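You operate a simulated robot arm through the tools that you are given. There is no shell and no other tool. Be economical: measure what you need, move in short steps, check, and stop when the job is done.

You run a simulated robot arm. Do the job below in one go: nothing can be reset, and whatever is moved stays where it is left.

JOB
Load the 60 MM box and a coil, then park the trolley.
Fine: take the coil whose amps the case lid names. Load with the brake on, both on its top deck. Roll it back to the wheel stop, clear of the wheels while it rolls, and set the brake again. Drop nothing.

The check looks at the end state, three seconds after you hand in, the way a careful person would. Anything else that was tipped, shoved, dropped, spilled or broken makes it a failure. Lids that push on must go on centred and level and be pressed home; caps that screw on are set level and turned clockwise until they are tight.

ROBOT AND FRAMES
A 6-joint arm with a two-finger parallel gripper on a trunk, on a base that drives. Base frame: it is fixed to the floor where the robot stands at the start and does not move with it; the origin is under the middle of the robot, x ahead of it, y to its left, z up; the surface under the hand at the start is at about z = 850. Readings come in mm, rad, newtons and seconds.
With the tool pointing down near the work surface it reaches from about 320 to 820 mm from the robot's upright axis, wherever it stands. Its first joint turns from -2.897 to 2.897 rad. Places, roughly: brake lever [300, 1400, 700]; top deck of the trolley [600, 1600, 800]; trolley [600, 1600, 500]. Payload 3.91 kg.
The TCP is the grasp point between the finger pads, 30 mm short of the fingertips. In the tool frame z runs along the fingers and y along their closing line. Largest opening 110 mm; finger width 20, thickness 10; the body of the gripper, 48 by 112 mm, starts 55 mm behind the TCP.
Orientation is told as [roll, pitch, yaw] about the base's x, y, z axes, in that order, counted from this pose: with the fingers straight down and closing along the base's y, the tool's x points along the base's -x, its y along +y and its z along -z.

CONTROLS
- The arm moves only by the tool step_arm. Its arguments are lists of equal length, an entry for each row: "rot": the turn, a rotation vector about the tool's x, y, z in units of 4 degrees (1.0 is 4 degrees), a list of three; "translation": the shift along the tool's x, y, z in units of 30 mm (1.0 is 30 mm), a list of three; "grip": the finger opening in mm, from 0 to 110. In form: {"rot": [[ax, ay, az], ...], "translation": [[tx, ty, tz], ...], "grip": [grip, ...]}. A call has 1 to 20 rows; each row shifts and turns the commanded pose from where the row before left it, along the tool's axes as they then stand. A call with a number of a shift or a turn outside -1 to 1 is refused whole. A row lasts 0.2 s, in which the tool goes at most 50 mm and 0.15 rad; a call with a longer step from one row to the next is refused whole, and so is a gripper value outside its range. Where a pose cannot be reached the arm comes as near as it can. A force on the tool above 90 N (or 10 N above the force at the start of the call, whichever is more), or a blocked arm, ends the call early, and 0.2 s more pass. Each finger travels about 45 mm/s and halts on what it meets, pressing with about 31 N; the grip force reading is that of the motor and also rises with nothing between the fingers. The clock runs only during rows and for 0.2 s after the last one: add rows that do not move to give the fingers time. The reply holds the time, the measured pose of the TCP, the force on the tool along the base axes, the opening and the grip force, in the units named above and with some noise, with the torque about the TCP (base axes, N m) and any sound that the robot's microphone picked up.
- Cameras (640 x 400 px; columns grow to the right, rows downward): "scene" is now at [-0.8, 180.6, 1440.8]; the picture's right is [0.30, -0.96, 0.00], its down [-0.68, -0.21, -0.71] and it looks along [0.68, 0.21, -0.71] (base axes); focal length 286 px, centre (320, 200). "wrist" rides on the gripper at [77, 7, -114] in the tool frame; the picture's right is [-0.09, 1.00, 0.00], its down [-0.80, -0.07, -0.59] and it looks along [-0.59, -0.05, 0.80] (tool axes); focal length 270 px, centre (320, 200). There is no depth. A picture from a camera that has moved, and an enlarged one, comes with that camera's place and axes in the base frame and with its lens.
- capture(camera): a new picture of that camera. The clock stands still meanwhile.
- lift_body(by): slides the trunk up (or, below 0, down) by that many mm; the arm and the scene camera ride with it, the base frame stays. It gives what a move gives, with no picture.
- steer(legs): drives the robot by 1 to 6 legs, each [ahead, turn to the left] in mm and rad, along the robot's own axes; the way and the turn of a leg run together, so that a leg with both is an arc; at most 1500 mm and 3.142 rad a leg. The arm and the cameras ride along, it lands a little off, and it stops where it bumps. It gives what a move gives.
- aim_head(pan, tilt): turns the head with the scene camera to pan (to the left, within 2.705 rad either way) and tilt (down, from -0.506 to 1.204), counted from straight ahead of the robot. It gives what a move gives.
- enlarge(camera, box): a new picture of the part [left, top, right, bottom] of that camera's present view, enlarged. The clock stands still meanwhile.
- close_job(): hands the job in; it is judged then, once.

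Work in short steps. Places have to be worked out from the pictures, the camera data and where the tool is seen: move nearer, look again, correct. Check each grasp and each placing, and mend what went wrong. You have 120 turns and 98 pictures in all, those below and enlarged ones among them. Open the gripper and draw the arm clear of the work before you hand the job in, unless the task says otherwise; then end with one line.

The tools are called as name(argument=value, ...) on one line, values as JSON. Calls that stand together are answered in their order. step_arm: Moves the arm, as the interface text tells. Its arguments: {"type":"object","properties":{"rot":{"type":"array"},"translation":{"type":"array"},"grip":{"type":"array"}},"required":["rot","translation","grip"]} The other tools are called the same way: lift_body (by) slides the trunk up or down; steer (legs) drives the base; aim_head (pan, tilt) turns the head that bears the scene camera; capture (camera) takes a picture; enlarge (camera, box) takes an enlarged picture of a part of a camera's view; close_job () hands the job in.

At the start:

```text
time_s: 0.0
tcp_pos: [404.4, 153.5, 1104.0]
orientation: [0.0, 0.0, -0.017]
ft_force: [0.4, 0.4, -0.2]
torque: [-0.02, -0.01, 0.01]
grip_width: 110.0
gripper_force: 0.0
trunk travel left (down, up): [-400.0, 210.0]
robot x, y, heading: [1.9, 5.9, -0.001]
head pan, tilt: [0.298, 0.785]
```

scene: 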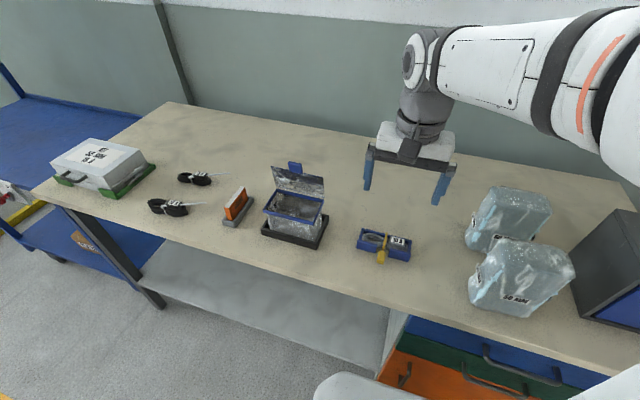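
wrist: 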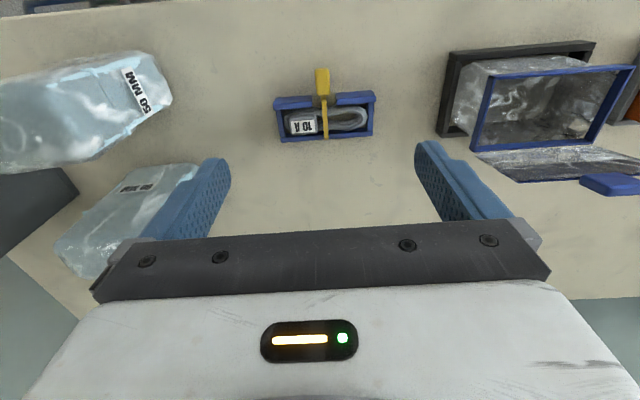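

The table carries a case, coils, a fuse tray and wrapped boxes; I'll enlarge the views to read the labels.

enlarge(camera="scene", box=[0, 120, 220, 260])

enlarge(camera="scene", box=[420, 160, 640, 340])

enlarge(camera="scene", box=[200, 140, 420, 280])

aim_head(pan=1.2, tilt=0.6)

capture(camera="scene")

```text
2.86 times, centred on (110, 190) of scene
camera zoom: at [-0.8, 180.6, 1440.8], right [0.3, -0.96, 0.0], down [-0.68, -0.21, -0.71], along [0.68, 0.21, -0.71], focal length 818 px, centre (920, 229)
```

zoom: 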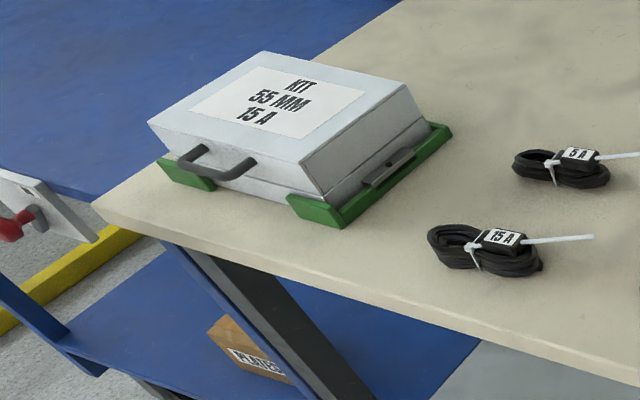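

```text
2.22 times, centred on (530, 250) of scene
camera zoom: at [-0.8, 180.6, 1440.8], right [0.3, -0.96, 0.0], down [-0.68, -0.21, -0.71], along [0.68, 0.21, -0.71], focal length 636 px, centre (-147, 89)
```

zoom: 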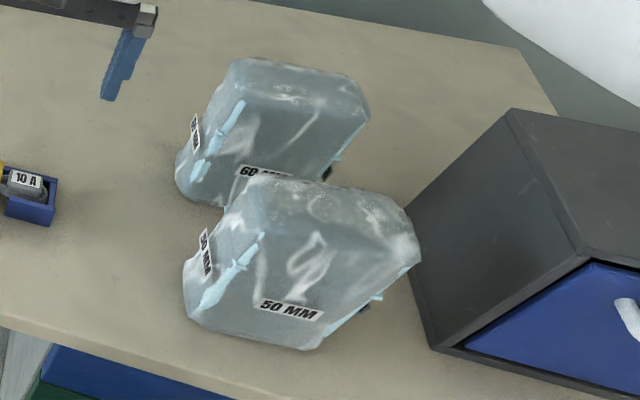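

```text
2.86 times, centred on (310, 210) of scene
camera zoom: at [-0.8, 180.6, 1440.8], right [0.3, -0.96, 0.0], down [-0.68, -0.21, -0.71], along [0.68, 0.21, -0.71], focal length 818 px, centre (349, 171)
```

zoom: 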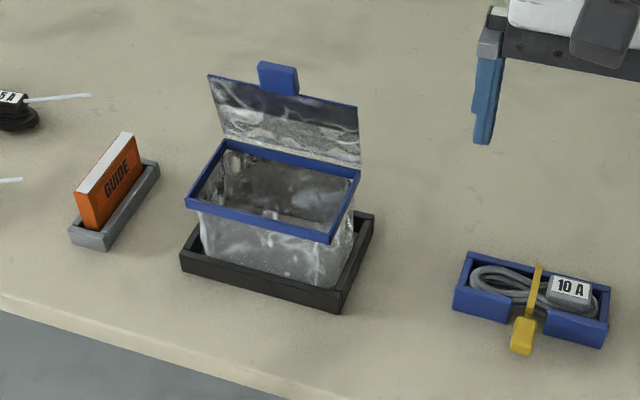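

```text
time_s: 1.2
tcp_pos: [404.0, 153.7, 1103.2]
orientation: [0.0, -0.001, -0.015]
ft_force: [0.0, 0.1, 0.2]
torque: [0.01, 0.02, -0.01]
grip_width: 109.6
gripper_force: 0.0
trunk travel left (down, up): [-400.0, 210.0]
robot x, y, heading: [0.2, 4.3, 0.003]
head pan, tilt: [1.201, 0.6]
```

```text
92 pictures are left
camera scene: at [-46.6, 239.0, 1456.5], right [0.93, -0.36, 0.0], down [-0.2, -0.53, -0.82], along [0.3, 0.77, -0.57], focal length 286 px, centre (320, 200)
```

scene: 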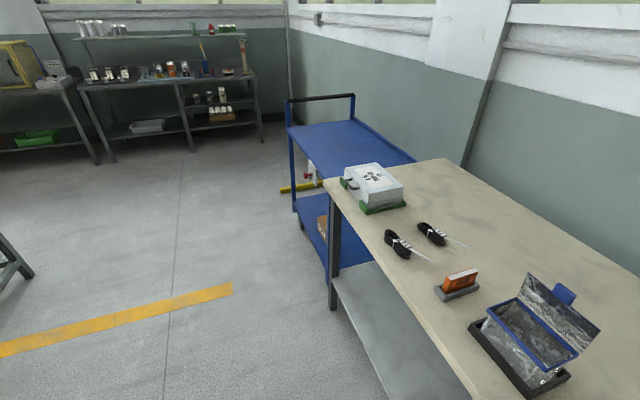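

The case lid says 15 A (KIT 55 MM 15 A), so I want the 15 A coil and the 60 MM box. I'll look at the trolley, brake and wheel stop.

enlarge(camera="scene", box=[260, 80, 440, 280])

enlarge(camera="scene", box=[270, 150, 350, 200])

```text
2.00 times, centred on (350, 180) of scene
camera zoom: at [-46.6, 239.0, 1456.5], right [0.93, -0.36, 0.0], down [-0.2, -0.53, -0.82], along [0.3, 0.77, -0.57], focal length 572 px, centre (260, 240)
```

zoom: 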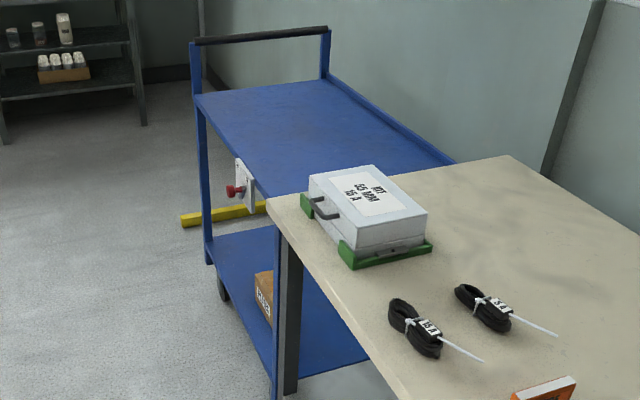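

```text
8.00 times, centred on (310, 175) of scene
camera zoom: at [-46.6, 239.0, 1456.5], right [0.93, -0.36, 0.0], down [-0.2, -0.53, -0.82], along [0.3, 0.77, -0.57], focal length 2290 px, centre (400, 400)
```

zoom: 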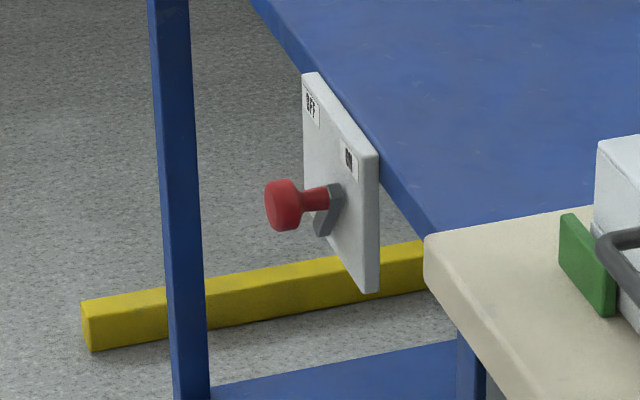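

The wheel stop lies near y≈2420, so the trolley rolls in +y. First the 60 MM box: I'll move the hand over to look at both wrapped boxes.

step_arm(rot=[[0, 0, 0], [0, 0, 0], [0, 0, 0], [0, 0, 0], [0, 0, 0], [0, 0, 0], [0, 0, 0], [0, 0, 0], [0, 0, 0]], translation=[[0, -1, -0.5], [0, -1, -0.5], [0, -1, -0.5], [0, -1, -0.5], [0, -1, 0], [0, -1, 0], [0, -1, 0], [0, -1, 0], [0, -0.5, 0]], grip=[110, 110, 110, 110, 110, 110, 110, 110, 110])

capture(camera="wrist")

aim_head(pan=-0.3, tilt=0.8)

capture(camera="scene")

```text
time_s: 3.2
tcp_pos: [399.5, -102.0, 1163.3]
orientation: [-0.001, 0.001, -0.015]
ft_force: [0.3, -0.2, 0.4]
torque: [-0.01, -0.03, 0.0]
grip_width: 110.2
gripper_force: 0.1
trunk travel left (down, up): [-400.0, 210.0]
robot x, y, heading: [2.1, 7.5, 0.004]
head pan, tilt: [1.201, 0.6]
```

```text
89 pictures are left
camera wrist: at [324.0, -93.7, 1277.8], right [0.1, 0.99, 0.0], down [0.8, -0.08, 0.59], along [0.59, -0.06, -0.8], focal length 270 px, centre (320, 200)
```

wrist: 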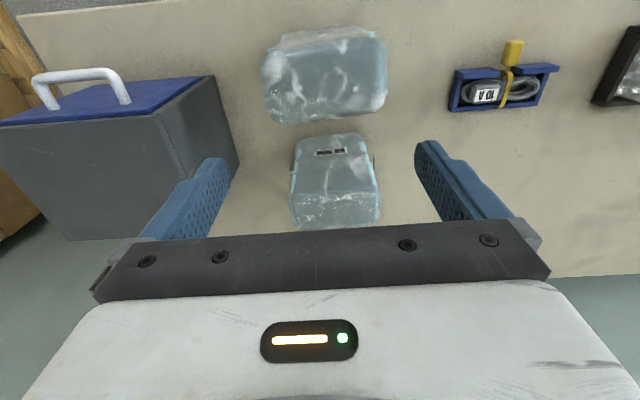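

```text
time_s: 4.8
tcp_pos: [400.1, -101.9, 1163.2]
orientation: [0.001, 0.0, -0.016]
ft_force: [-0.3, 0.3, -0.2]
torque: [-0.04, -0.02, 0.03]
grip_width: 110.0
gripper_force: 0.1
trunk travel left (down, up): [-400.0, 210.0]
robot x, y, heading: [-4.5, 10.0, -0.0]
head pan, tilt: [-0.3, 0.799]
```

```text
88 pictures are left
camera scene: at [-1.4, 132.8, 1439.7], right [-0.29, -0.96, 0.0], down [-0.69, 0.21, -0.7], along [0.67, -0.2, -0.72], focal length 286 px, centre (320, 200)
```

scene: 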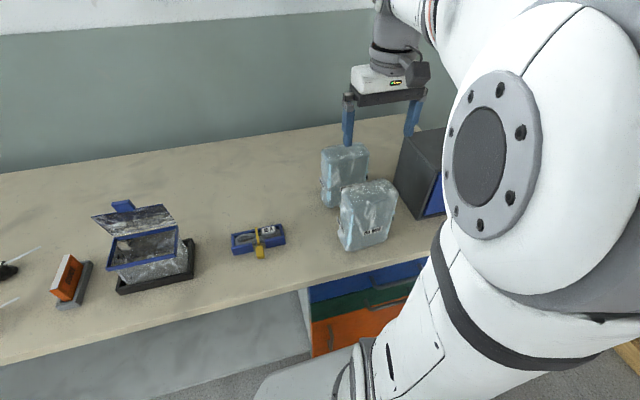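

The 60 MM box stands behind the 50 MM one (larger x). I'll enlarge both to judge geometry.

enlarge(camera="wrist", box=[230, 10, 430, 240])

enlarge(camera="scene", box=[280, 90, 460, 270])

```text
1.74 times, centred on (330, 125) of wrist
camera zoom: at [323.9, -93.0, 1277.8], right [0.1, 0.99, 0.0], down [0.8, -0.08, 0.59], along [0.59, -0.06, -0.8], focal length 470 px, centre (303, 330)
```

zoom: 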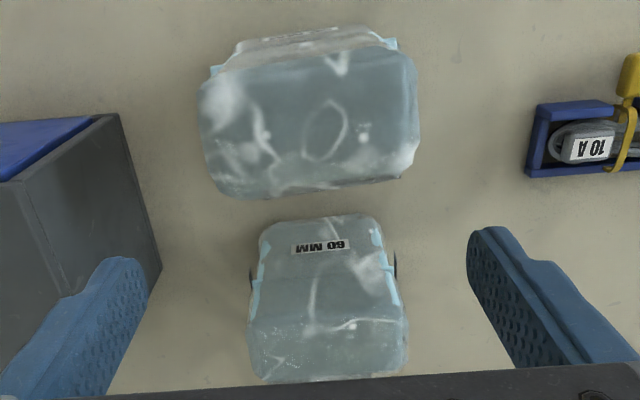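

```text
2.22 times, centred on (370, 180) of scene
camera zoom: at [-1.4, 132.8, 1439.7], right [-0.29, -0.96, 0.0], down [-0.69, 0.21, -0.7], along [0.67, -0.2, -0.72], focal length 636 px, centre (209, 244)
```

zoom: 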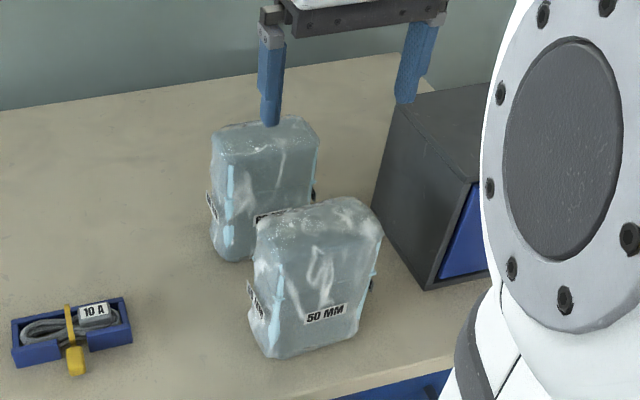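

The 60 MM box's top is at z≈1013, x≈507–566, y≈-148..-42, so I must grip along x. I'll move above it and turn the hand by about -91°.

step_arm(rot=[[0, 0, 0], [0, 0, 0], [0, 0, 0], [0, 0, 0], [0, 0, 0], [0, 0, 1], [0, 0, 1], [0, 0, 1], [0, 0, 1], [0, 0, 1], [0, 0, 1], [0, 0, 1], [0, 0, 1], [0, 0, 1], [0, 0, 1], [0, 0, 1]], translation=[[-0.9, 0, 0], [-0.9, 0, 0], [-0.9, 0, 0], [-0.9, 0, 0], [-0.9, 0, 0], [0, 0, 0], [0, 0, 0], [0, 0, 0], [0, 0, 0], [0, 0, 0], [0, 0, 0], [0, 0, 0], [0, 0, 0], [0, 0, 0], [0, 0, 0], [0, 0, 0]], grip=[110, 110, 110, 110, 110, 110, 110, 110, 110, 110, 110, 110, 110, 110, 110, 110])

step_arm(rot=[[0, 0, 1], [0, 0, 1], [0, 0, 1], [0, 0, 1], [0, 0, 1], [0, 0, 1], [0, 0, 1], [0, 0, 1], [0, 0, 1], [0, 0, 1], [0, 0, 1], [0, 0, 0.8]], translation=[[0, 0, 0], [0, 0, 0], [0, 0, 0], [0, 0, 0], [0, 0, 0], [0, 0, 0], [0, 0, 0], [0, 0, 0], [0, 0, 0], [0, 0, 0], [0, 0, 0], [0, 0, 0]], grip=[110, 110, 110, 110, 110, 110, 110, 110, 110, 110, 110, 110])

capture(camera="wrist")

capture(camera="scene")

```text
time_s: 8.2
tcp_pos: [534.9, -103.1, 1162.5]
orientation: [0.001, -0.002, -0.784]
ft_force: [1.0, -0.5, -0.4]
torque: [0.01, 0.0, -0.02]
grip_width: 109.9
gripper_force: 0.0
trunk travel left (down, up): [-400.0, 210.0]
robot x, y, heading: [-0.3, 5.9, 0.003]
head pan, tilt: [-0.3, 0.799]
```

```text
time_s: 10.8
tcp_pos: [535.1, -103.6, 1162.3]
orientation: [0.001, -0.001, -1.609]
ft_force: [0.2, 0.3, -0.1]
torque: [0.01, 0.0, 0.01]
grip_width: 110.4
gripper_force: 0.1
trunk travel left (down, up): [-400.0, 210.0]
robot x, y, heading: [-1.3, 7.6, 0.001]
head pan, tilt: [-0.3, 0.799]
```

```text
85 pictures are left
camera wrist: at [545.7, -26.5, 1278.0], right [0.99, -0.13, 0.0], down [-0.1, -0.8, 0.59], along [-0.07, -0.59, -0.8], focal length 270 px, centre (320, 200)
```

wrist: 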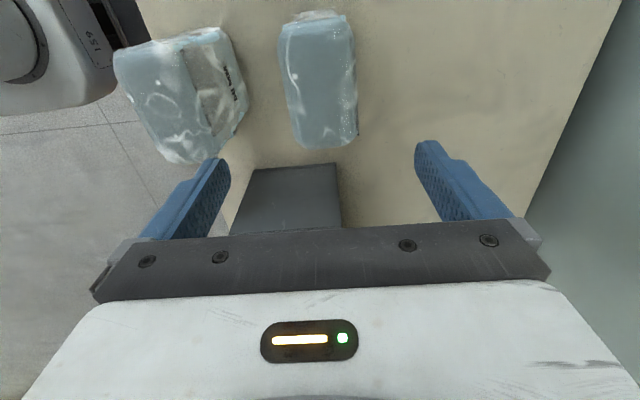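

```text
84 pictures are left
camera scene: at [-1.3, 132.8, 1439.7], right [-0.29, -0.96, 0.0], down [-0.69, 0.21, -0.7], along [0.67, -0.21, -0.72], focal length 286 px, centre (320, 200)
```

scene: 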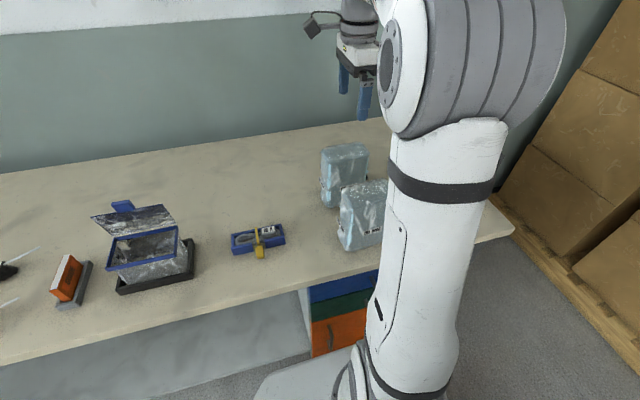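

The refined box centre is (540, -98), thickness ≈ 60 mm, top ≈ 1013. I'll shift 5 mm and descend to z≈975.

step_arm(rot=[[0, 0, 0], [0, 0, 0], [0, 0, 0], [0, 0, 0], [0, 0, 0], [0, 0, 0], [0, 0, 0], [0, 0, 0]], translation=[[0.18, 0.17, 0], [0, 0, 0.9], [0, 0, 0.9], [0, 0, 0.9], [0, 0, 0.9], [0, 0, 0.9], [0, 0, 0.9], [0, 0, 0.85]], grip=[110, 110, 110, 110, 110, 110, 110, 110])

capture(camera="wrist")

capture(camera="scene")

```text
time_s: 12.6
tcp_pos: [540.8, -99.0, 975.6]
orientation: [0.0, 0.0, -1.606]
ft_force: [0.1, 0.2, -1.0]
torque: [-0.04, 0.02, 0.01]
grip_width: 109.9
gripper_force: 0.0
trunk travel left (down, up): [-400.0, 210.0]
robot x, y, heading: [-0.6, 9.0, -0.004]
head pan, tilt: [-0.3, 0.799]
```

```text
83 pictures are left
camera wrist: at [550.9, -21.1, 1090.6], right [0.99, -0.12, 0.0], down [-0.1, -0.8, 0.59], along [-0.07, -0.59, -0.8], focal length 270 px, centre (320, 200)
```

wrist: 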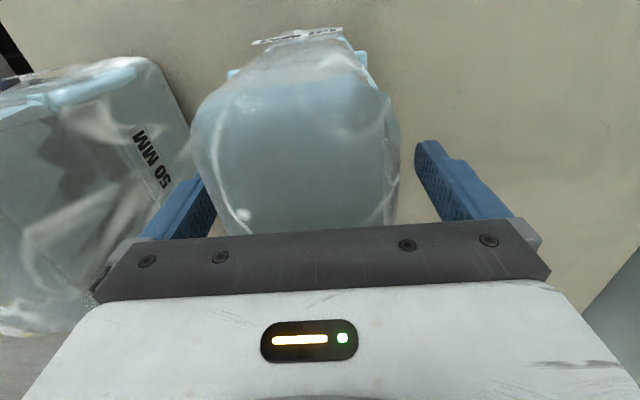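

```text
82 pictures are left
camera scene: at [-1.1, 132.7, 1439.7], right [-0.29, -0.96, 0.0], down [-0.69, 0.21, -0.7], along [0.67, -0.21, -0.72], focal length 286 px, centre (320, 200)
```

scene: 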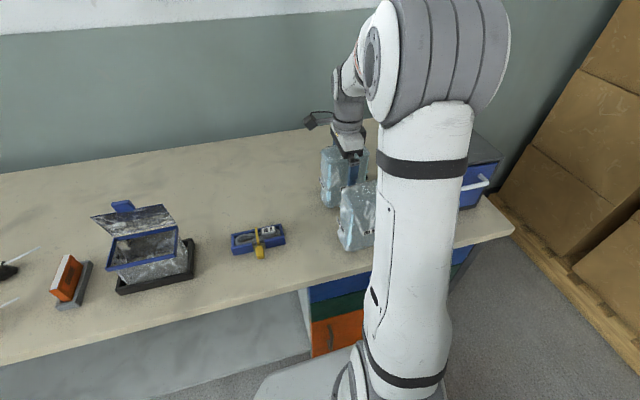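

The left finger is closest to the box; I'll nudge 4 mm toward -x and close the fingers.

step_arm(rot=[[0, 0, 0], [0, 0, 0], [0, 0, 0], [0, 0, 0], [0, 0, 0], [0, 0, 0], [0, 0, 0]], translation=[[0, -0.13, 0], [0, 0, 0], [0, 0, 0], [0, 0, 0], [0, 0, 0], [0, 0, 0], [0, 0, 0]], grip=[110, 95, 80, 65, 50, 40, 40])

capture(camera="wrist")

```text
time_s: 14.2
tcp_pos: [537.6, -98.6, 975.5]
orientation: [0.001, -0.001, -1.607]
ft_force: [1.4, -0.5, 1.5]
torque: [-0.17, -0.26, 0.08]
grip_width: 68.9
gripper_force: 30.9
trunk travel left (down, up): [-400.0, 210.0]
robot x, y, heading: [2.9, 7.3, 0.001]
head pan, tilt: [-0.3, 0.799]
```

```text
81 pictures are left
camera wrist: at [546.8, -21.1, 1090.8], right [0.99, -0.12, 0.0], down [-0.1, -0.8, 0.59], along [-0.07, -0.59, -0.8], focal length 270 px, centre (320, 200)
```

wrist: 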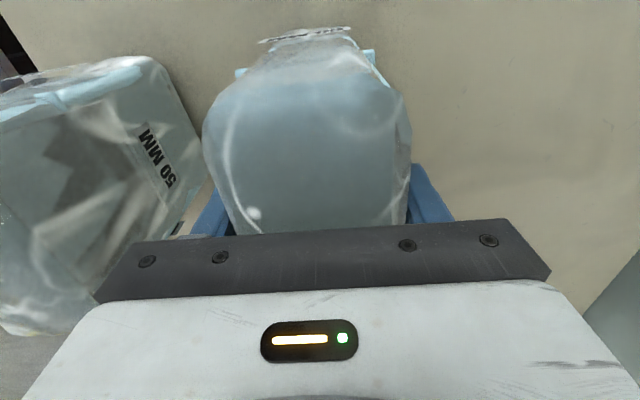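

Gripped at 69 mm with 31 N. I'll lift a bit and check weight and slip.

step_arm(rot=[[0, 0, 0], [0, 0, 0], [0, 0, 0], [0, 0, 0]], translation=[[0, 0, -0.3], [0, 0, -0.5], [0, 0, -0.5], [0, 0, -0.5]], grip=[40, 40, 40, 40])

capture(camera="wrist")

capture(camera="scene")

```text
time_s: 15.2
tcp_pos: [535.6, -99.4, 1030.3]
orientation: [-0.001, -0.001, -1.607]
ft_force: [-0.2, -0.5, -3.4]
torque: [0.0, 0.02, 0.01]
grip_width: 68.6
gripper_force: 31.3
trunk travel left (down, up): [-400.0, 210.0]
robot x, y, heading: [1.6, 5.9, -0.0]
head pan, tilt: [-0.3, 0.799]
```

```text
80 pictures are left
camera wrist: at [546.9, -21.2, 1144.6], right [0.99, -0.12, 0.0], down [-0.1, -0.8, 0.59], along [-0.07, -0.59, -0.8], focal length 270 px, centre (320, 200)
```

wrist: 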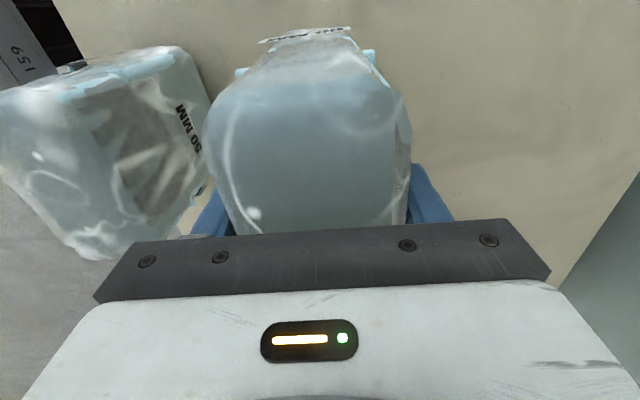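

```text
79 pictures are left
camera scene: at [-1.2, 132.7, 1439.6], right [-0.29, -0.96, 0.0], down [-0.69, 0.21, -0.7], along [0.67, -0.21, -0.72], focal length 286 px, centre (320, 200)
```

scene: 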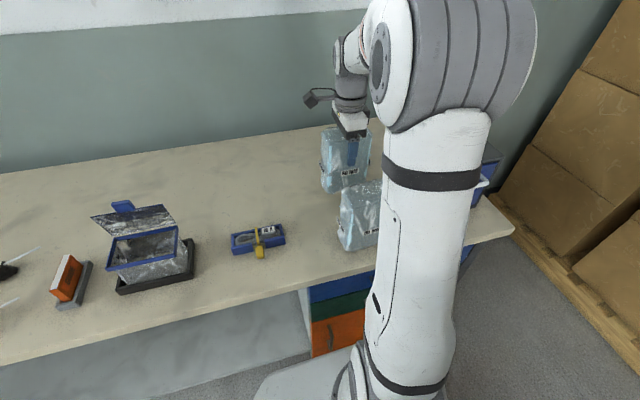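

Lifted cleanly (~0.35 kg). I'll raise to z≈1180 and retract toward the robot ready to drive.

step_arm(rot=[[0, 0, 0], [0, 0, 0], [0, 0, 0], [0, 0, 0], [0, 0, 0], [0, 0, 0], [0, 0, 0], [0, 0, 0], [0, 0, 0], [0, 0, 0]], translation=[[0, 0, -0.9], [0, 0, -0.9], [0, 0, -0.9], [0, 0, -0.9], [0, 0, -0.9], [0, 0, -0.9], [0.8, -0.8, 0], [0.8, -0.8, 0], [0.8, -0.8, 0], [0.8, -0.8, 0]], grip=[40, 40, 40, 40, 40, 40, 40, 40, 40, 40])

steer(legs=[[-150, 0], [0, 1.571]])

aim_head(pan=-0.4, tilt=0.6)

capture(camera="scene")

```text
time_s: 17.4
tcp_pos: [443.7, 2.9, 1192.6]
orientation: [0.0, -0.002, -1.607]
ft_force: [0.0, 0.3, -3.5]
torque: [-0.01, -0.05, 0.02]
grip_width: 68.8
gripper_force: 31.4
trunk travel left (down, up): [-400.0, 210.0]
robot x, y, heading: [-1.0, 9.9, -0.001]
head pan, tilt: [-0.3, 0.799]
```

```text
time_s: 22.6
tcp_pos: [-144.3, 452.4, 1191.7]
orientation: [0.001, 0.0, -0.035]
ft_force: [-0.2, 0.3, -3.2]
torque: [0.02, 0.01, -0.01]
grip_width: 68.5
gripper_force: 30.9
trunk travel left (down, up): [-400.0, 210.0]
robot x, y, heading: [-133.8, 8.8, 1.562]
head pan, tilt: [-0.3, 0.799]
```

```text
time_s: 23.3
tcp_pos: [-143.5, 451.6, 1192.2]
orientation: [0.001, 0.0, -0.037]
ft_force: [0.0, 0.1, -3.4]
torque: [0.03, -0.02, -0.02]
grip_width: 68.0
gripper_force: 31.0
trunk travel left (down, up): [-400.0, 210.0]
robot x, y, heading: [-132.5, 5.5, 1.565]
head pan, tilt: [-0.4, 0.6]
```

```text
78 pictures are left
camera scene: at [-248.0, 12.4, 1456.5], right [0.92, -0.4, 0.0], down [-0.22, -0.52, -0.82], along [0.33, 0.76, -0.57], focal length 286 px, centre (320, 200)
```

scene: 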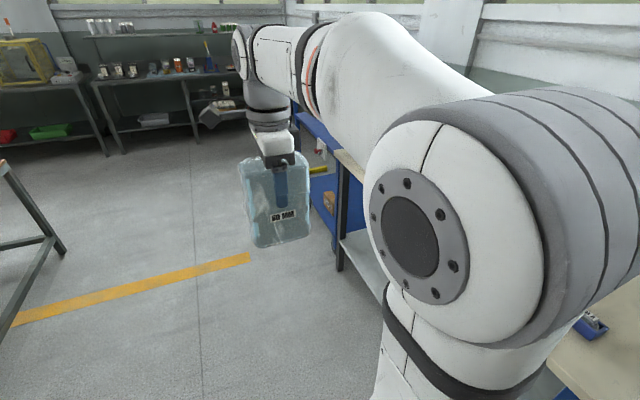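

The box hangs well; path ahead is clear. I'll drive ahead 1500 mm and look right at the trolley.

steer(legs=[[1480, 0.0]])

aim_head(pan=-1.57, tilt=0.75)

capture(camera="scene")

```text
time_s: 30.7
tcp_pos: [-139.5, 1939.3, 1192.2]
orientation: [0.0, 0.0, -0.032]
ft_force: [-0.4, -0.3, -2.5]
torque: [-0.01, 0.01, 0.03]
grip_width: 67.9
gripper_force: 31.1
trunk travel left (down, up): [-400.0, 210.0]
robot x, y, heading: [-121.8, 1494.6, 1.567]
head pan, tilt: [-0.4, 0.6]
```

```text
time_s: 32.1
tcp_pos: [-139.1, 1938.6, 1192.1]
orientation: [0.0, 0.0, -0.032]
ft_force: [-0.3, -0.1, -3.1]
torque: [0.01, 0.02, 0.03]
grip_width: 68.0
gripper_force: 30.4
trunk travel left (down, up): [-400.0, 210.0]
robot x, y, heading: [-121.4, 1497.6, 1.564]
head pan, tilt: [-1.571, 0.75]
```

```text
77 pictures are left
camera scene: at [-192.2, 1417.3, 1443.7], right [0.0, -1.0, 0.0], down [-0.68, 0.0, -0.73], along [0.73, 0.0, -0.68], focal length 286 px, centre (320, 200)
```

scene: 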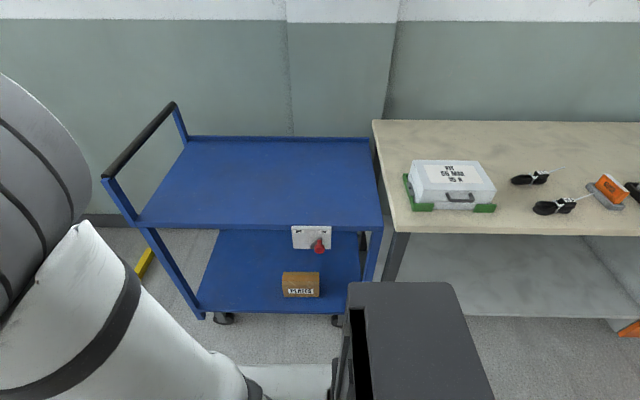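

The trolley is clear to see: deck x≈395–880, y≈1220–1950. I'll zoom on the brake plate.

enlarge(camera="scene", box=[270, 210, 350, 270])

enlarge(camera="scene", box=[100, 90, 400, 340])

```text
6.67 times, centred on (310, 240) of scene
camera zoom: at [-192.2, 1417.3, 1443.7], right [0.0, -1.0, 0.0], down [-0.68, 0.0, -0.73], along [0.73, 0.0, -0.68], focal length 1908 px, centre (387, -67)
```

zoom: 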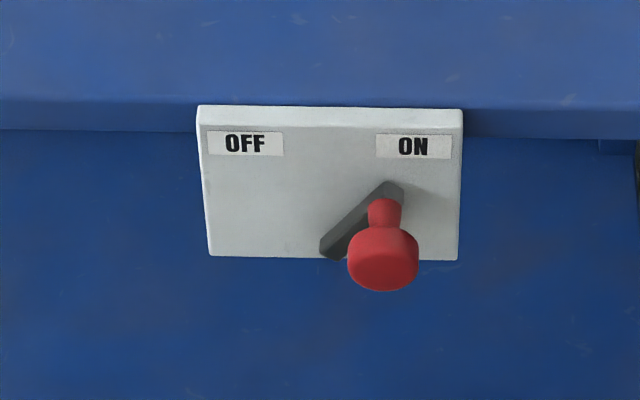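

```text
1.60 times, centred on (250, 215) of scene
camera zoom: at [-192.2, 1417.3, 1443.7], right [0.0, -1.0, 0.0], down [-0.68, 0.0, -0.73], along [0.73, 0.0, -0.68], focal length 458 px, centre (432, 176)
```

zoom: 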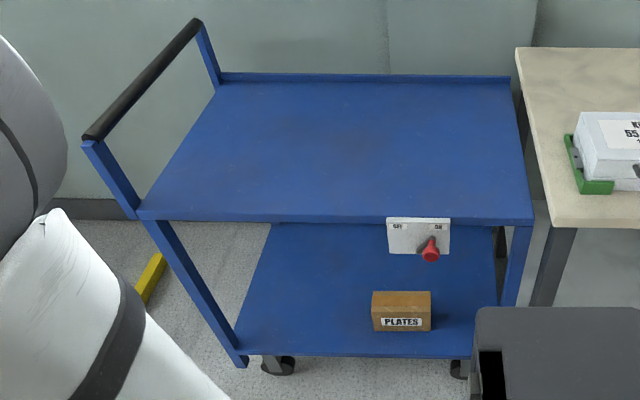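

The brake lever points to ON, and the knob is near (345, 1416, 740). I'll turn to face the trolley.

steer(legs=[[0, -1.566]])

aim_head(pan=0.25, tilt=0.75)

capture(camera="scene")

capture(camera="wrist")

```text
time_s: 36.3
tcp_pos: [323.5, 1506.9, 1191.0]
orientation: [0.0, 0.0, -1.613]
ft_force: [0.0, -0.7, -3.7]
torque: [-0.02, 0.01, -0.02]
grip_width: 67.9
gripper_force: 30.8
trunk travel left (down, up): [-400.0, 210.0]
robot x, y, heading: [-123.3, 1517.6, -0.002]
head pan, tilt: [-1.571, 0.75]
```

```text
time_s: 38.1
tcp_pos: [322.7, 1506.6, 1191.0]
orientation: [0.001, 0.0, -1.61]
ft_force: [0.4, 0.3, -2.9]
torque: [-0.03, -0.03, -0.03]
grip_width: 68.0
gripper_force: 31.1
trunk travel left (down, up): [-400.0, 210.0]
robot x, y, heading: [-124.2, 1517.4, -0.0]
head pan, tilt: [0.25, 0.75]
```

```text
74 pictures are left
camera scene: at [-119.4, 1687.8, 1443.6], right [0.24, -0.97, 0.0], down [-0.66, -0.17, -0.73], along [0.71, 0.18, -0.68], focal length 286 px, centre (320, 200)
```

scene: 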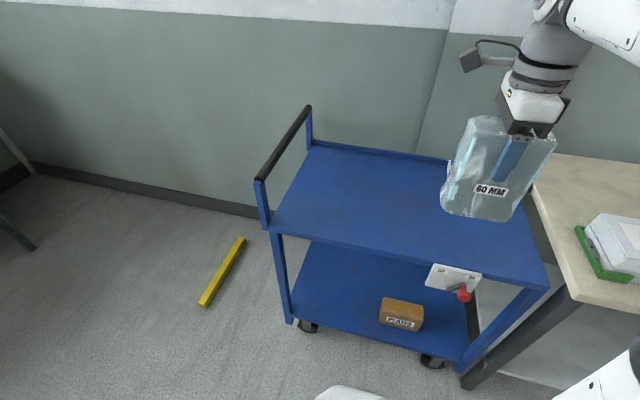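

```text
73 pictures are left
camera wrist: at [333.6, 1583.7, 1306.4], right [0.99, -0.13, 0.0], down [-0.1, -0.8, 0.59], along [-0.08, -0.59, -0.8], focal length 270 px, centre (320, 200)
```

wrist: 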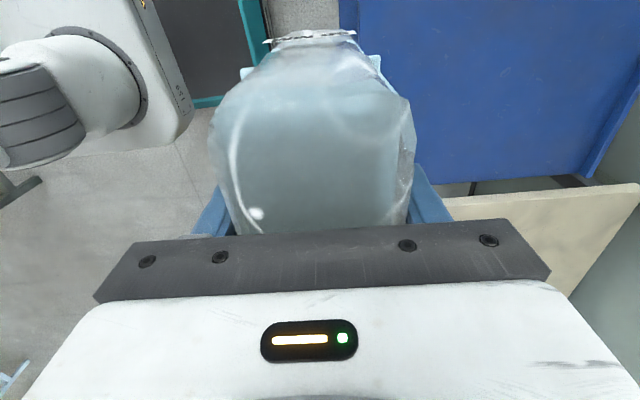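

The stop's near face is at about y≈2440, so the trolley rolls roughly 490 mm. Now I'll carry the box over the deck toward (560, 1650) and lower partly.

step_arm(rot=[[0, 0, 0], [0, 0, 0], [0, 0, 0], [0, 0, 0], [0, 0, 0], [0, 0, 0], [0, 0, 0], [0, 0, 0], [0, 0, 0], [0, 0, 0], [0, 0, 0], [0, 0, 0], [0, 0, 0], [0, 0, 0]], translation=[[0.6, 0.98, 0], [0.6, 0.98, 0], [0.6, 0.98, 0], [0.6, 0.98, 0], [0.6, 0.98, 0], [0.6, 0.98, 0], [0.6, 0.98, 0], [0.6, 0.98, 0], [0, 0, 1], [0, 0, 1], [0, 0, 1], [0, 0, 1], [0, 0, 1], [0, 0, 1]], grip=[40, 40, 40, 40, 40, 40, 40, 40, 40, 40, 40, 40, 40, 40])

capture(camera="scene")

```text
time_s: 41.1
tcp_pos: [563.1, 1639.7, 1011.8]
orientation: [0.0, 0.0, -1.611]
ft_force: [0.0, -0.1, -2.0]
torque: [0.02, 0.02, -0.03]
grip_width: 67.8
gripper_force: 31.0
trunk travel left (down, up): [-400.0, 210.0]
robot x, y, heading: [-120.6, 1518.7, -0.0]
head pan, tilt: [0.25, 0.75]
```

```text
72 pictures are left
camera scene: at [-118.9, 1688.0, 1443.6], right [0.24, -0.97, 0.0], down [-0.66, -0.17, -0.73], along [0.71, 0.18, -0.68], focal length 286 px, centre (320, 200)
```

scene: 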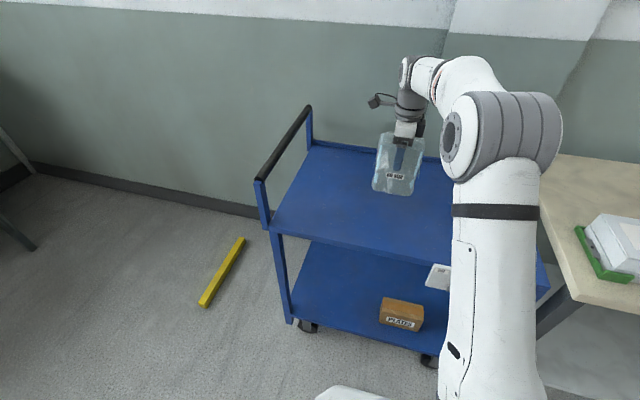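

The box is over the middle of the deck with its bottom ≈ 887. I'll lower further, then creep to contact.

step_arm(rot=[[0, 0, 0], [0, 0, 0], [0, 0, 0], [0, 0, 0]], translation=[[0, 0, 0.7], [0, 0, 0.7], [0, 0, 0.5], [0, 0, 0.3]], grip=[40, 40, 40, 40])

enlarge(camera="scene", box=[320, 110, 480, 230])

```text
time_s: 42.1
tcp_pos: [565.3, 1640.1, 945.1]
orientation: [-0.001, 0.001, -1.61]
ft_force: [0.6, 0.0, -3.7]
torque: [0.01, 0.0, 0.02]
grip_width: 67.8
gripper_force: 31.3
trunk travel left (down, up): [-400.0, 210.0]
robot x, y, heading: [-120.9, 1521.0, 0.0]
head pan, tilt: [0.25, 0.75]
```

```text
3.33 times, centred on (400, 170) of scene
camera zoom: at [-119.0, 1688.0, 1443.6], right [0.24, -0.97, 0.0], down [-0.66, -0.17, -0.73], along [0.71, 0.18, -0.68], focal length 954 px, centre (53, 300)
```

zoom: 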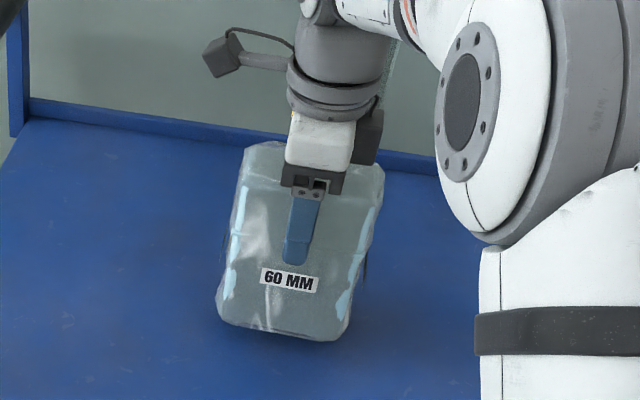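

Bottom is now about 20 mm above the deck; I'll creep down in small steps until the weight comes off.

step_arm(rot=[[0, 0, 0], [0, 0, 0], [0, 0, 0], [0, 0, 0]], translation=[[0, 0, 0.13], [0, 0, 0.13], [0, 0, 0.13], [0, 0, 0.1]], grip=[40, 40, 40, 40])

step_arm(rot=[[0, 0, 0], [0, 0, 0]], translation=[[0, 0, 0.07], [0, 0, 0.0]], grip=[40, 40])

```text
time_s: 43.1
tcp_pos: [565.4, 1641.5, 930.3]
orientation: [-0.003, 0.0, -1.609]
ft_force: [-0.2, 0.0, -3.6]
torque: [0.03, 0.0, -0.02]
grip_width: 68.0
gripper_force: 31.3
trunk travel left (down, up): [-400.0, 210.0]
robot x, y, heading: [-125.8, 1514.1, -0.0]
head pan, tilt: [0.25, 0.75]
```

```text
time_s: 43.7
tcp_pos: [564.0, 1641.1, 928.2]
orientation: [0.001, 0.001, -1.611]
ft_force: [-0.8, 0.5, -4.0]
torque: [0.0, -0.01, 0.02]
grip_width: 68.1
gripper_force: 30.9
trunk travel left (down, up): [-400.0, 210.0]
robot x, y, heading: [-119.1, 1514.9, 0.003]
head pan, tilt: [0.25, 0.75]
```

step_arm(rot=[[0, 0, 0], [0, 0, 0], [0, 0, 0]], translation=[[0, 0, 0.07], [0, 0, 0.07], [0, 0, 0]], grip=[40, 40, 40])

enlarge(camera="scene", box=[320, 110, 480, 230])

```text
time_s: 44.5
tcp_pos: [564.1, 1640.9, 926.1]
orientation: [0.002, -0.001, -1.611]
ft_force: [1.0, 0.2, 6.7]
torque: [-0.03, 0.13, 0.0]
grip_width: 68.0
gripper_force: 31.1
trunk travel left (down, up): [-400.0, 210.0]
robot x, y, heading: [-120.1, 1520.1, -0.0]
head pan, tilt: [0.25, 0.75]
```

```text
3.33 times, centred on (400, 170) of scene
camera zoom: at [-119.9, 1687.8, 1443.8], right [0.24, -0.97, 0.0], down [-0.66, -0.17, -0.73], along [0.71, 0.18, -0.68], focal length 954 px, centre (53, 300)
```

zoom: 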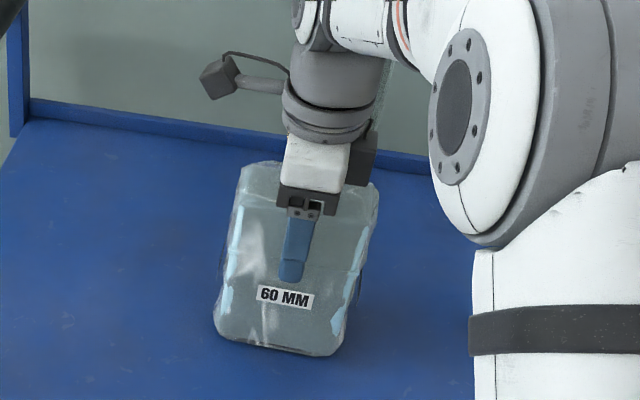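

Contact made (+6.7 N). I'll release and then rise straight up.

step_arm(rot=[[0, 0, 0], [0, 0, 0], [0, 0, 0], [0, 0, 0]], translation=[[0, 0, 0], [0, 0, 0], [0, 0, 0], [0, 0, 0]], grip=[75, 90, 104, 104])

step_arm(rot=[[0, 0, 0], [0, 0, 0], [0, 0, 0], [0, 0, 0], [0, 0, 0], [0, 0, 0], [0, 0, 0]], translation=[[0, 0, -0.5], [0, 0, -1], [0, 0, -1], [0, 0, -1], [0, 0, -1], [0, 0, -1], [0, 0, -1]], grip=[104, 104, 104, 104, 104, 104, 104])

capture(camera="scene")

capture(camera="wrist")

```text
time_s: 45.5
tcp_pos: [563.5, 1640.1, 925.0]
orientation: [-0.001, 0.001, -1.611]
ft_force: [-0.1, -0.4, 0.1]
torque: [-0.02, -0.01, -0.01]
grip_width: 104.2
gripper_force: 0.1
trunk travel left (down, up): [-400.0, 210.0]
robot x, y, heading: [-122.2, 1516.7, -0.002]
head pan, tilt: [0.25, 0.75]
```

```text
time_s: 47.1
tcp_pos: [563.4, 1642.2, 1121.4]
orientation: [-0.002, 0.001, -1.611]
ft_force: [0.4, -0.2, 0.5]
torque: [-0.01, 0.0, 0.0]
grip_width: 103.9
gripper_force: 0.1
trunk travel left (down, up): [-400.0, 210.0]
robot x, y, heading: [-122.4, 1519.1, 0.003]
head pan, tilt: [0.25, 0.75]
```

```text
69 pictures are left
camera scene: at [-119.5, 1687.9, 1443.6], right [0.24, -0.97, 0.0], down [-0.66, -0.17, -0.73], along [0.71, 0.18, -0.68], focal length 286 px, centre (320, 200)
```

scene: 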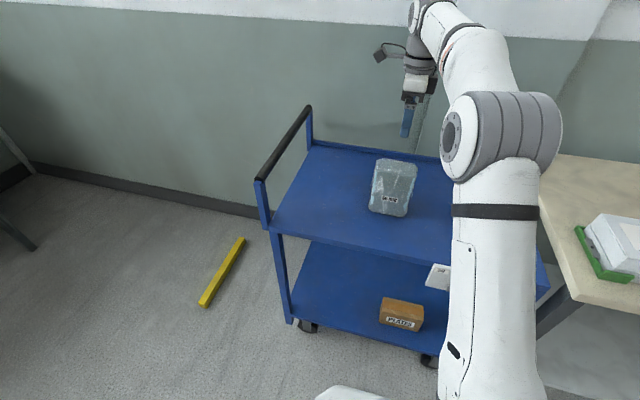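

```text
68 pictures are left
camera wrist: at [573.9, 1718.3, 1235.2], right [0.99, -0.13, 0.0], down [-0.1, -0.8, 0.59], along [-0.08, -0.59, -0.8], focal length 270 px, centre (320, 200)
```

wrist: 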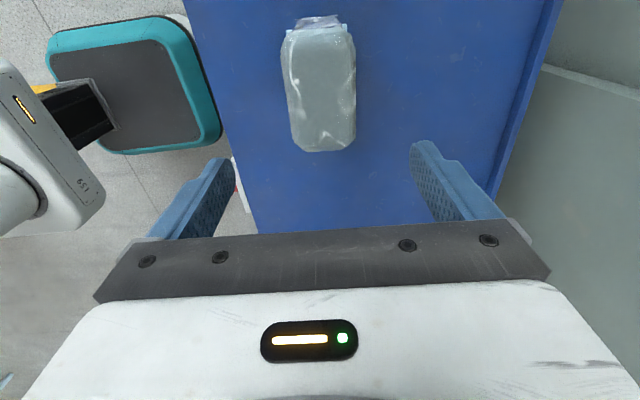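

The box stands upright and free. I'll retract the arm and drive to the coils (15 A coil near (404, 726)).

step_arm(rot=[[0, 0, 0], [0, 0, 0], [0, 0, 0], [0, 0, 0], [0, 0, 0], [0, 0, 0], [0, 0, 0], [0, 0, 0]], translation=[[0, 0, -1], [0, 0, -1], [-0.6, -0.98, 0], [-0.6, -0.98, 0], [-0.6, -0.98, 0], [-0.6, -0.98, 0], [-0.6, -0.98, 0], [-0.6, -0.98, 0]], grip=[104, 104, 104, 104, 104, 104, 104, 104])

steer(legs=[[0, -1.571], [790, 0], [0, 1.571]])

aim_head(pan=0.0, tilt=0.85)

capture(camera="scene")

capture(camera="wrist")

```text
time_s: 48.9
tcp_pos: [381.8, 1538.4, 1180.1]
orientation: [-0.001, 0.001, -1.61]
ft_force: [0.0, -0.4, 0.7]
torque: [0.01, -0.01, -0.01]
grip_width: 104.1
gripper_force: 0.0
trunk travel left (down, up): [-400.0, 210.0]
robot x, y, heading: [-125.5, 1520.1, -0.005]
head pan, tilt: [0.25, 0.75]
```

```text
time_s: 60.8
tcp_pos: [383.2, 752.7, 1179.4]
orientation: [0.0, 0.0, -1.617]
ft_force: [-0.1, -0.7, 1.1]
torque: [0.0, -0.04, 0.0]
grip_width: 104.3
gripper_force: 0.0
trunk travel left (down, up): [-400.0, 210.0]
robot x, y, heading: [-121.9, 704.0, -0.014]
head pan, tilt: [0.25, 0.75]
```

```text
time_s: 61.6
tcp_pos: [381.8, 750.5, 1178.9]
orientation: [0.0, 0.0, -1.617]
ft_force: [0.3, -0.4, 0.1]
torque: [-0.03, -0.04, 0.01]
grip_width: 103.9
gripper_force: 0.1
trunk travel left (down, up): [-400.0, 210.0]
robot x, y, heading: [-123.5, 704.7, -0.016]
head pan, tilt: [0.0, 0.85]
```

```text
67 pictures are left
camera scene: at [-121.3, 854.4, 1435.6], right [-0.01, -1.0, 0.0], down [-0.75, 0.01, -0.66], along [0.66, -0.01, -0.75], focal length 286 px, centre (320, 200)
```

scene: 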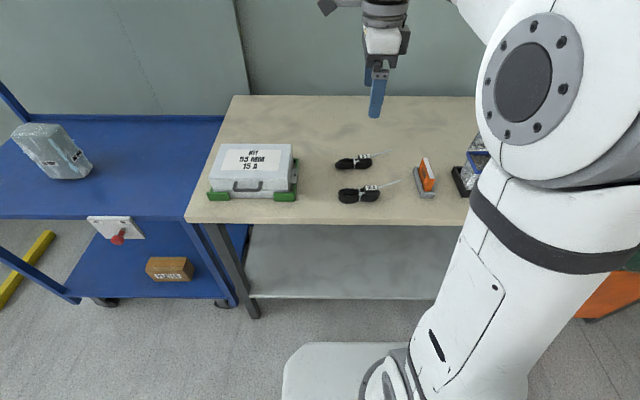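

```text
66 pictures are left
camera wrist: at [392.9, 829.3, 1294.1], right [0.99, -0.13, 0.0], down [-0.11, -0.8, 0.59], along [-0.08, -0.59, -0.8], focal length 270 px, centre (320, 200)
```

wrist: 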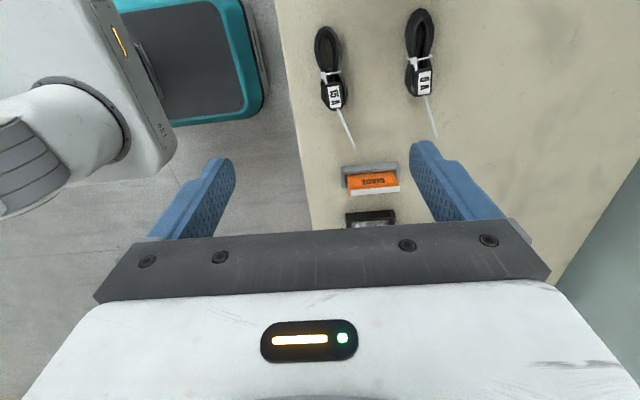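

Both coils are visible. I'll zoom for the 15 A coil's shape.

enlarge(camera="wrist", box=[280, 0, 460, 160])

enlarge(camera="scene", box=[310, 130, 450, 220])

```text
2.50 times, centred on (370, 80) of wrist
camera zoom: at [392.9, 829.3, 1294.1], right [0.99, -0.13, 0.0], down [-0.11, -0.8, 0.59], along [-0.08, -0.59, -0.8], focal length 676 px, centre (195, 500)
```

zoom: 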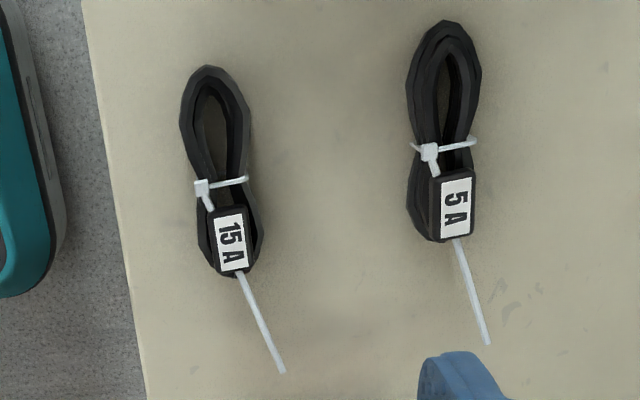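

```text
4.44 times, centred on (380, 175) of scene
camera zoom: at [-121.3, 854.4, 1435.6], right [-0.01, -1.0, 0.0], down [-0.75, 0.01, -0.66], along [0.66, -0.01, -0.75], focal length 1272 px, centre (53, 311)
```

zoom: 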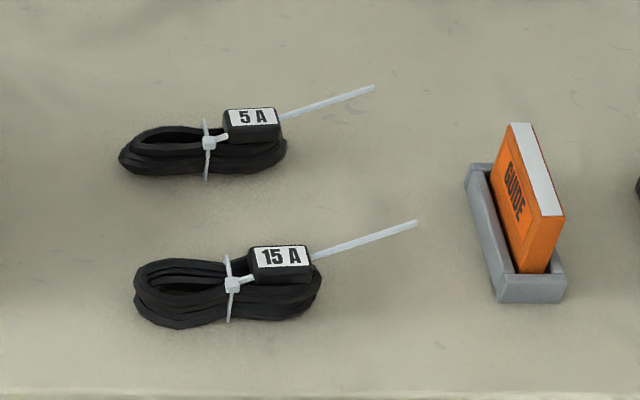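

The 15 A coil runs from about (395, 799) to (400, 687). I'll go above (397, 730), turn 5.5°, and descend to z≈1000 to check.

step_arm(rot=[[0, 0, -0.7], [0, 0, -0.7], [0, 0, 0], [0, 0, 0], [0, 0, 0], [0, 0, 0], [0, 0, 0], [0, 0, 0]], translation=[[-0.33, 0.25, 0], [-0.33, 0.25, 0], [0, 0, 1], [0, 0, 1], [0, 0, 1], [0, 0, 1], [0, 0, 1], [0, 0, 1]], grip=[85, 80, 80, 80, 80, 80, 80, 80])

capture(camera="wrist")

```text
time_s: 63.4
tcp_pos: [397.5, 732.7, 998.3]
orientation: [0.001, 0.001, -1.517]
ft_force: [-0.5, 0.1, 0.1]
torque: [0.01, 0.0, -0.02]
grip_width: 80.0
gripper_force: 0.2
trunk travel left (down, up): [-400.0, 210.0]
robot x, y, heading: [-123.0, 705.0, -0.017]
head pan, tilt: [0.0, 0.85]
```

```text
63 pictures are left
camera wrist: at [400.2, 810.0, 1113.5], right [1.0, -0.03, 0.0], down [-0.03, -0.8, 0.59], along [-0.02, -0.59, -0.8], focal length 270 px, centre (320, 200)
```

wrist: 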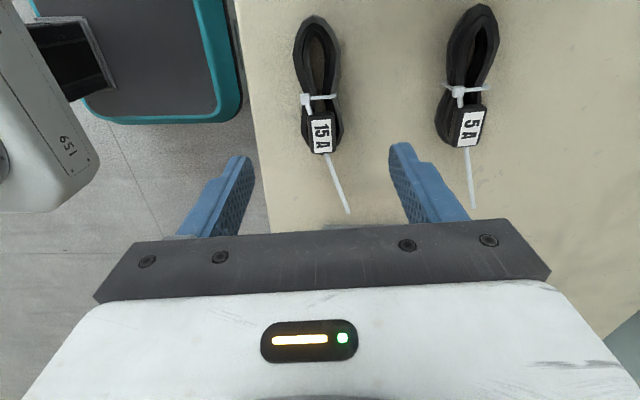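

Aligned: tie at (396, 742), plug at (399, 716). I'll descend to z≈886 and check before closing.

step_arm(rot=[[0, 0, 0], [0, 0, 0], [0, 0, 0], [0, 0, 0], [0, 0, 0]], translation=[[0, 0, 1], [0, 0, 1], [0, 0, 0.9], [0, 0, 0.5], [0, 0, 0.3]], grip=[80, 80, 80, 80, 80])

capture(camera="wrist")

enlarge(camera="scene", box=[310, 110, 450, 220])

```text
time_s: 64.6
tcp_pos: [397.4, 732.8, 888.8]
orientation: [0.0, 0.0, -1.516]
ft_force: [-0.4, -0.4, 0.1]
torque: [-0.04, 0.01, -0.01]
grip_width: 80.0
gripper_force: 0.0
trunk travel left (down, up): [-400.0, 210.0]
robot x, y, heading: [-124.9, 705.6, -0.019]
head pan, tilt: [0.0, 0.85]
```

```text
62 pictures are left
camera wrist: at [399.8, 810.1, 1003.1], right [1.0, -0.03, 0.0], down [-0.03, -0.8, 0.59], along [-0.02, -0.59, -0.8], focal length 270 px, centre (320, 200)
```

wrist: 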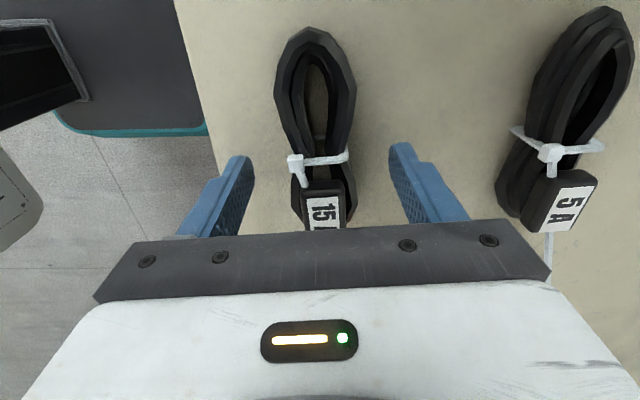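

```text
3.64 times, centred on (380, 165) of scene
camera zoom: at [-121.2, 853.9, 1435.6], right [-0.01, -1.0, 0.0], down [-0.75, 0.01, -0.66], along [0.66, -0.01, -0.75], focal length 1041 px, centre (102, 327)
```

zoom: 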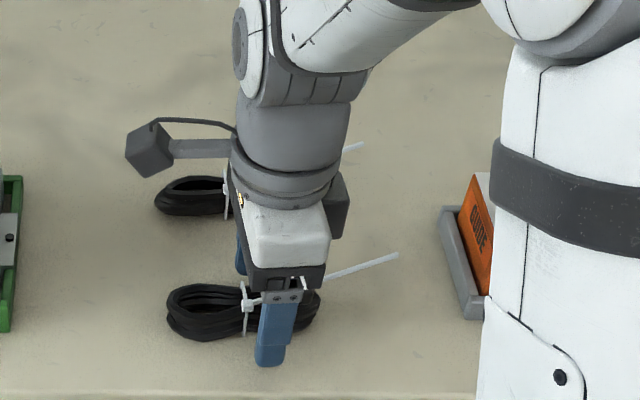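

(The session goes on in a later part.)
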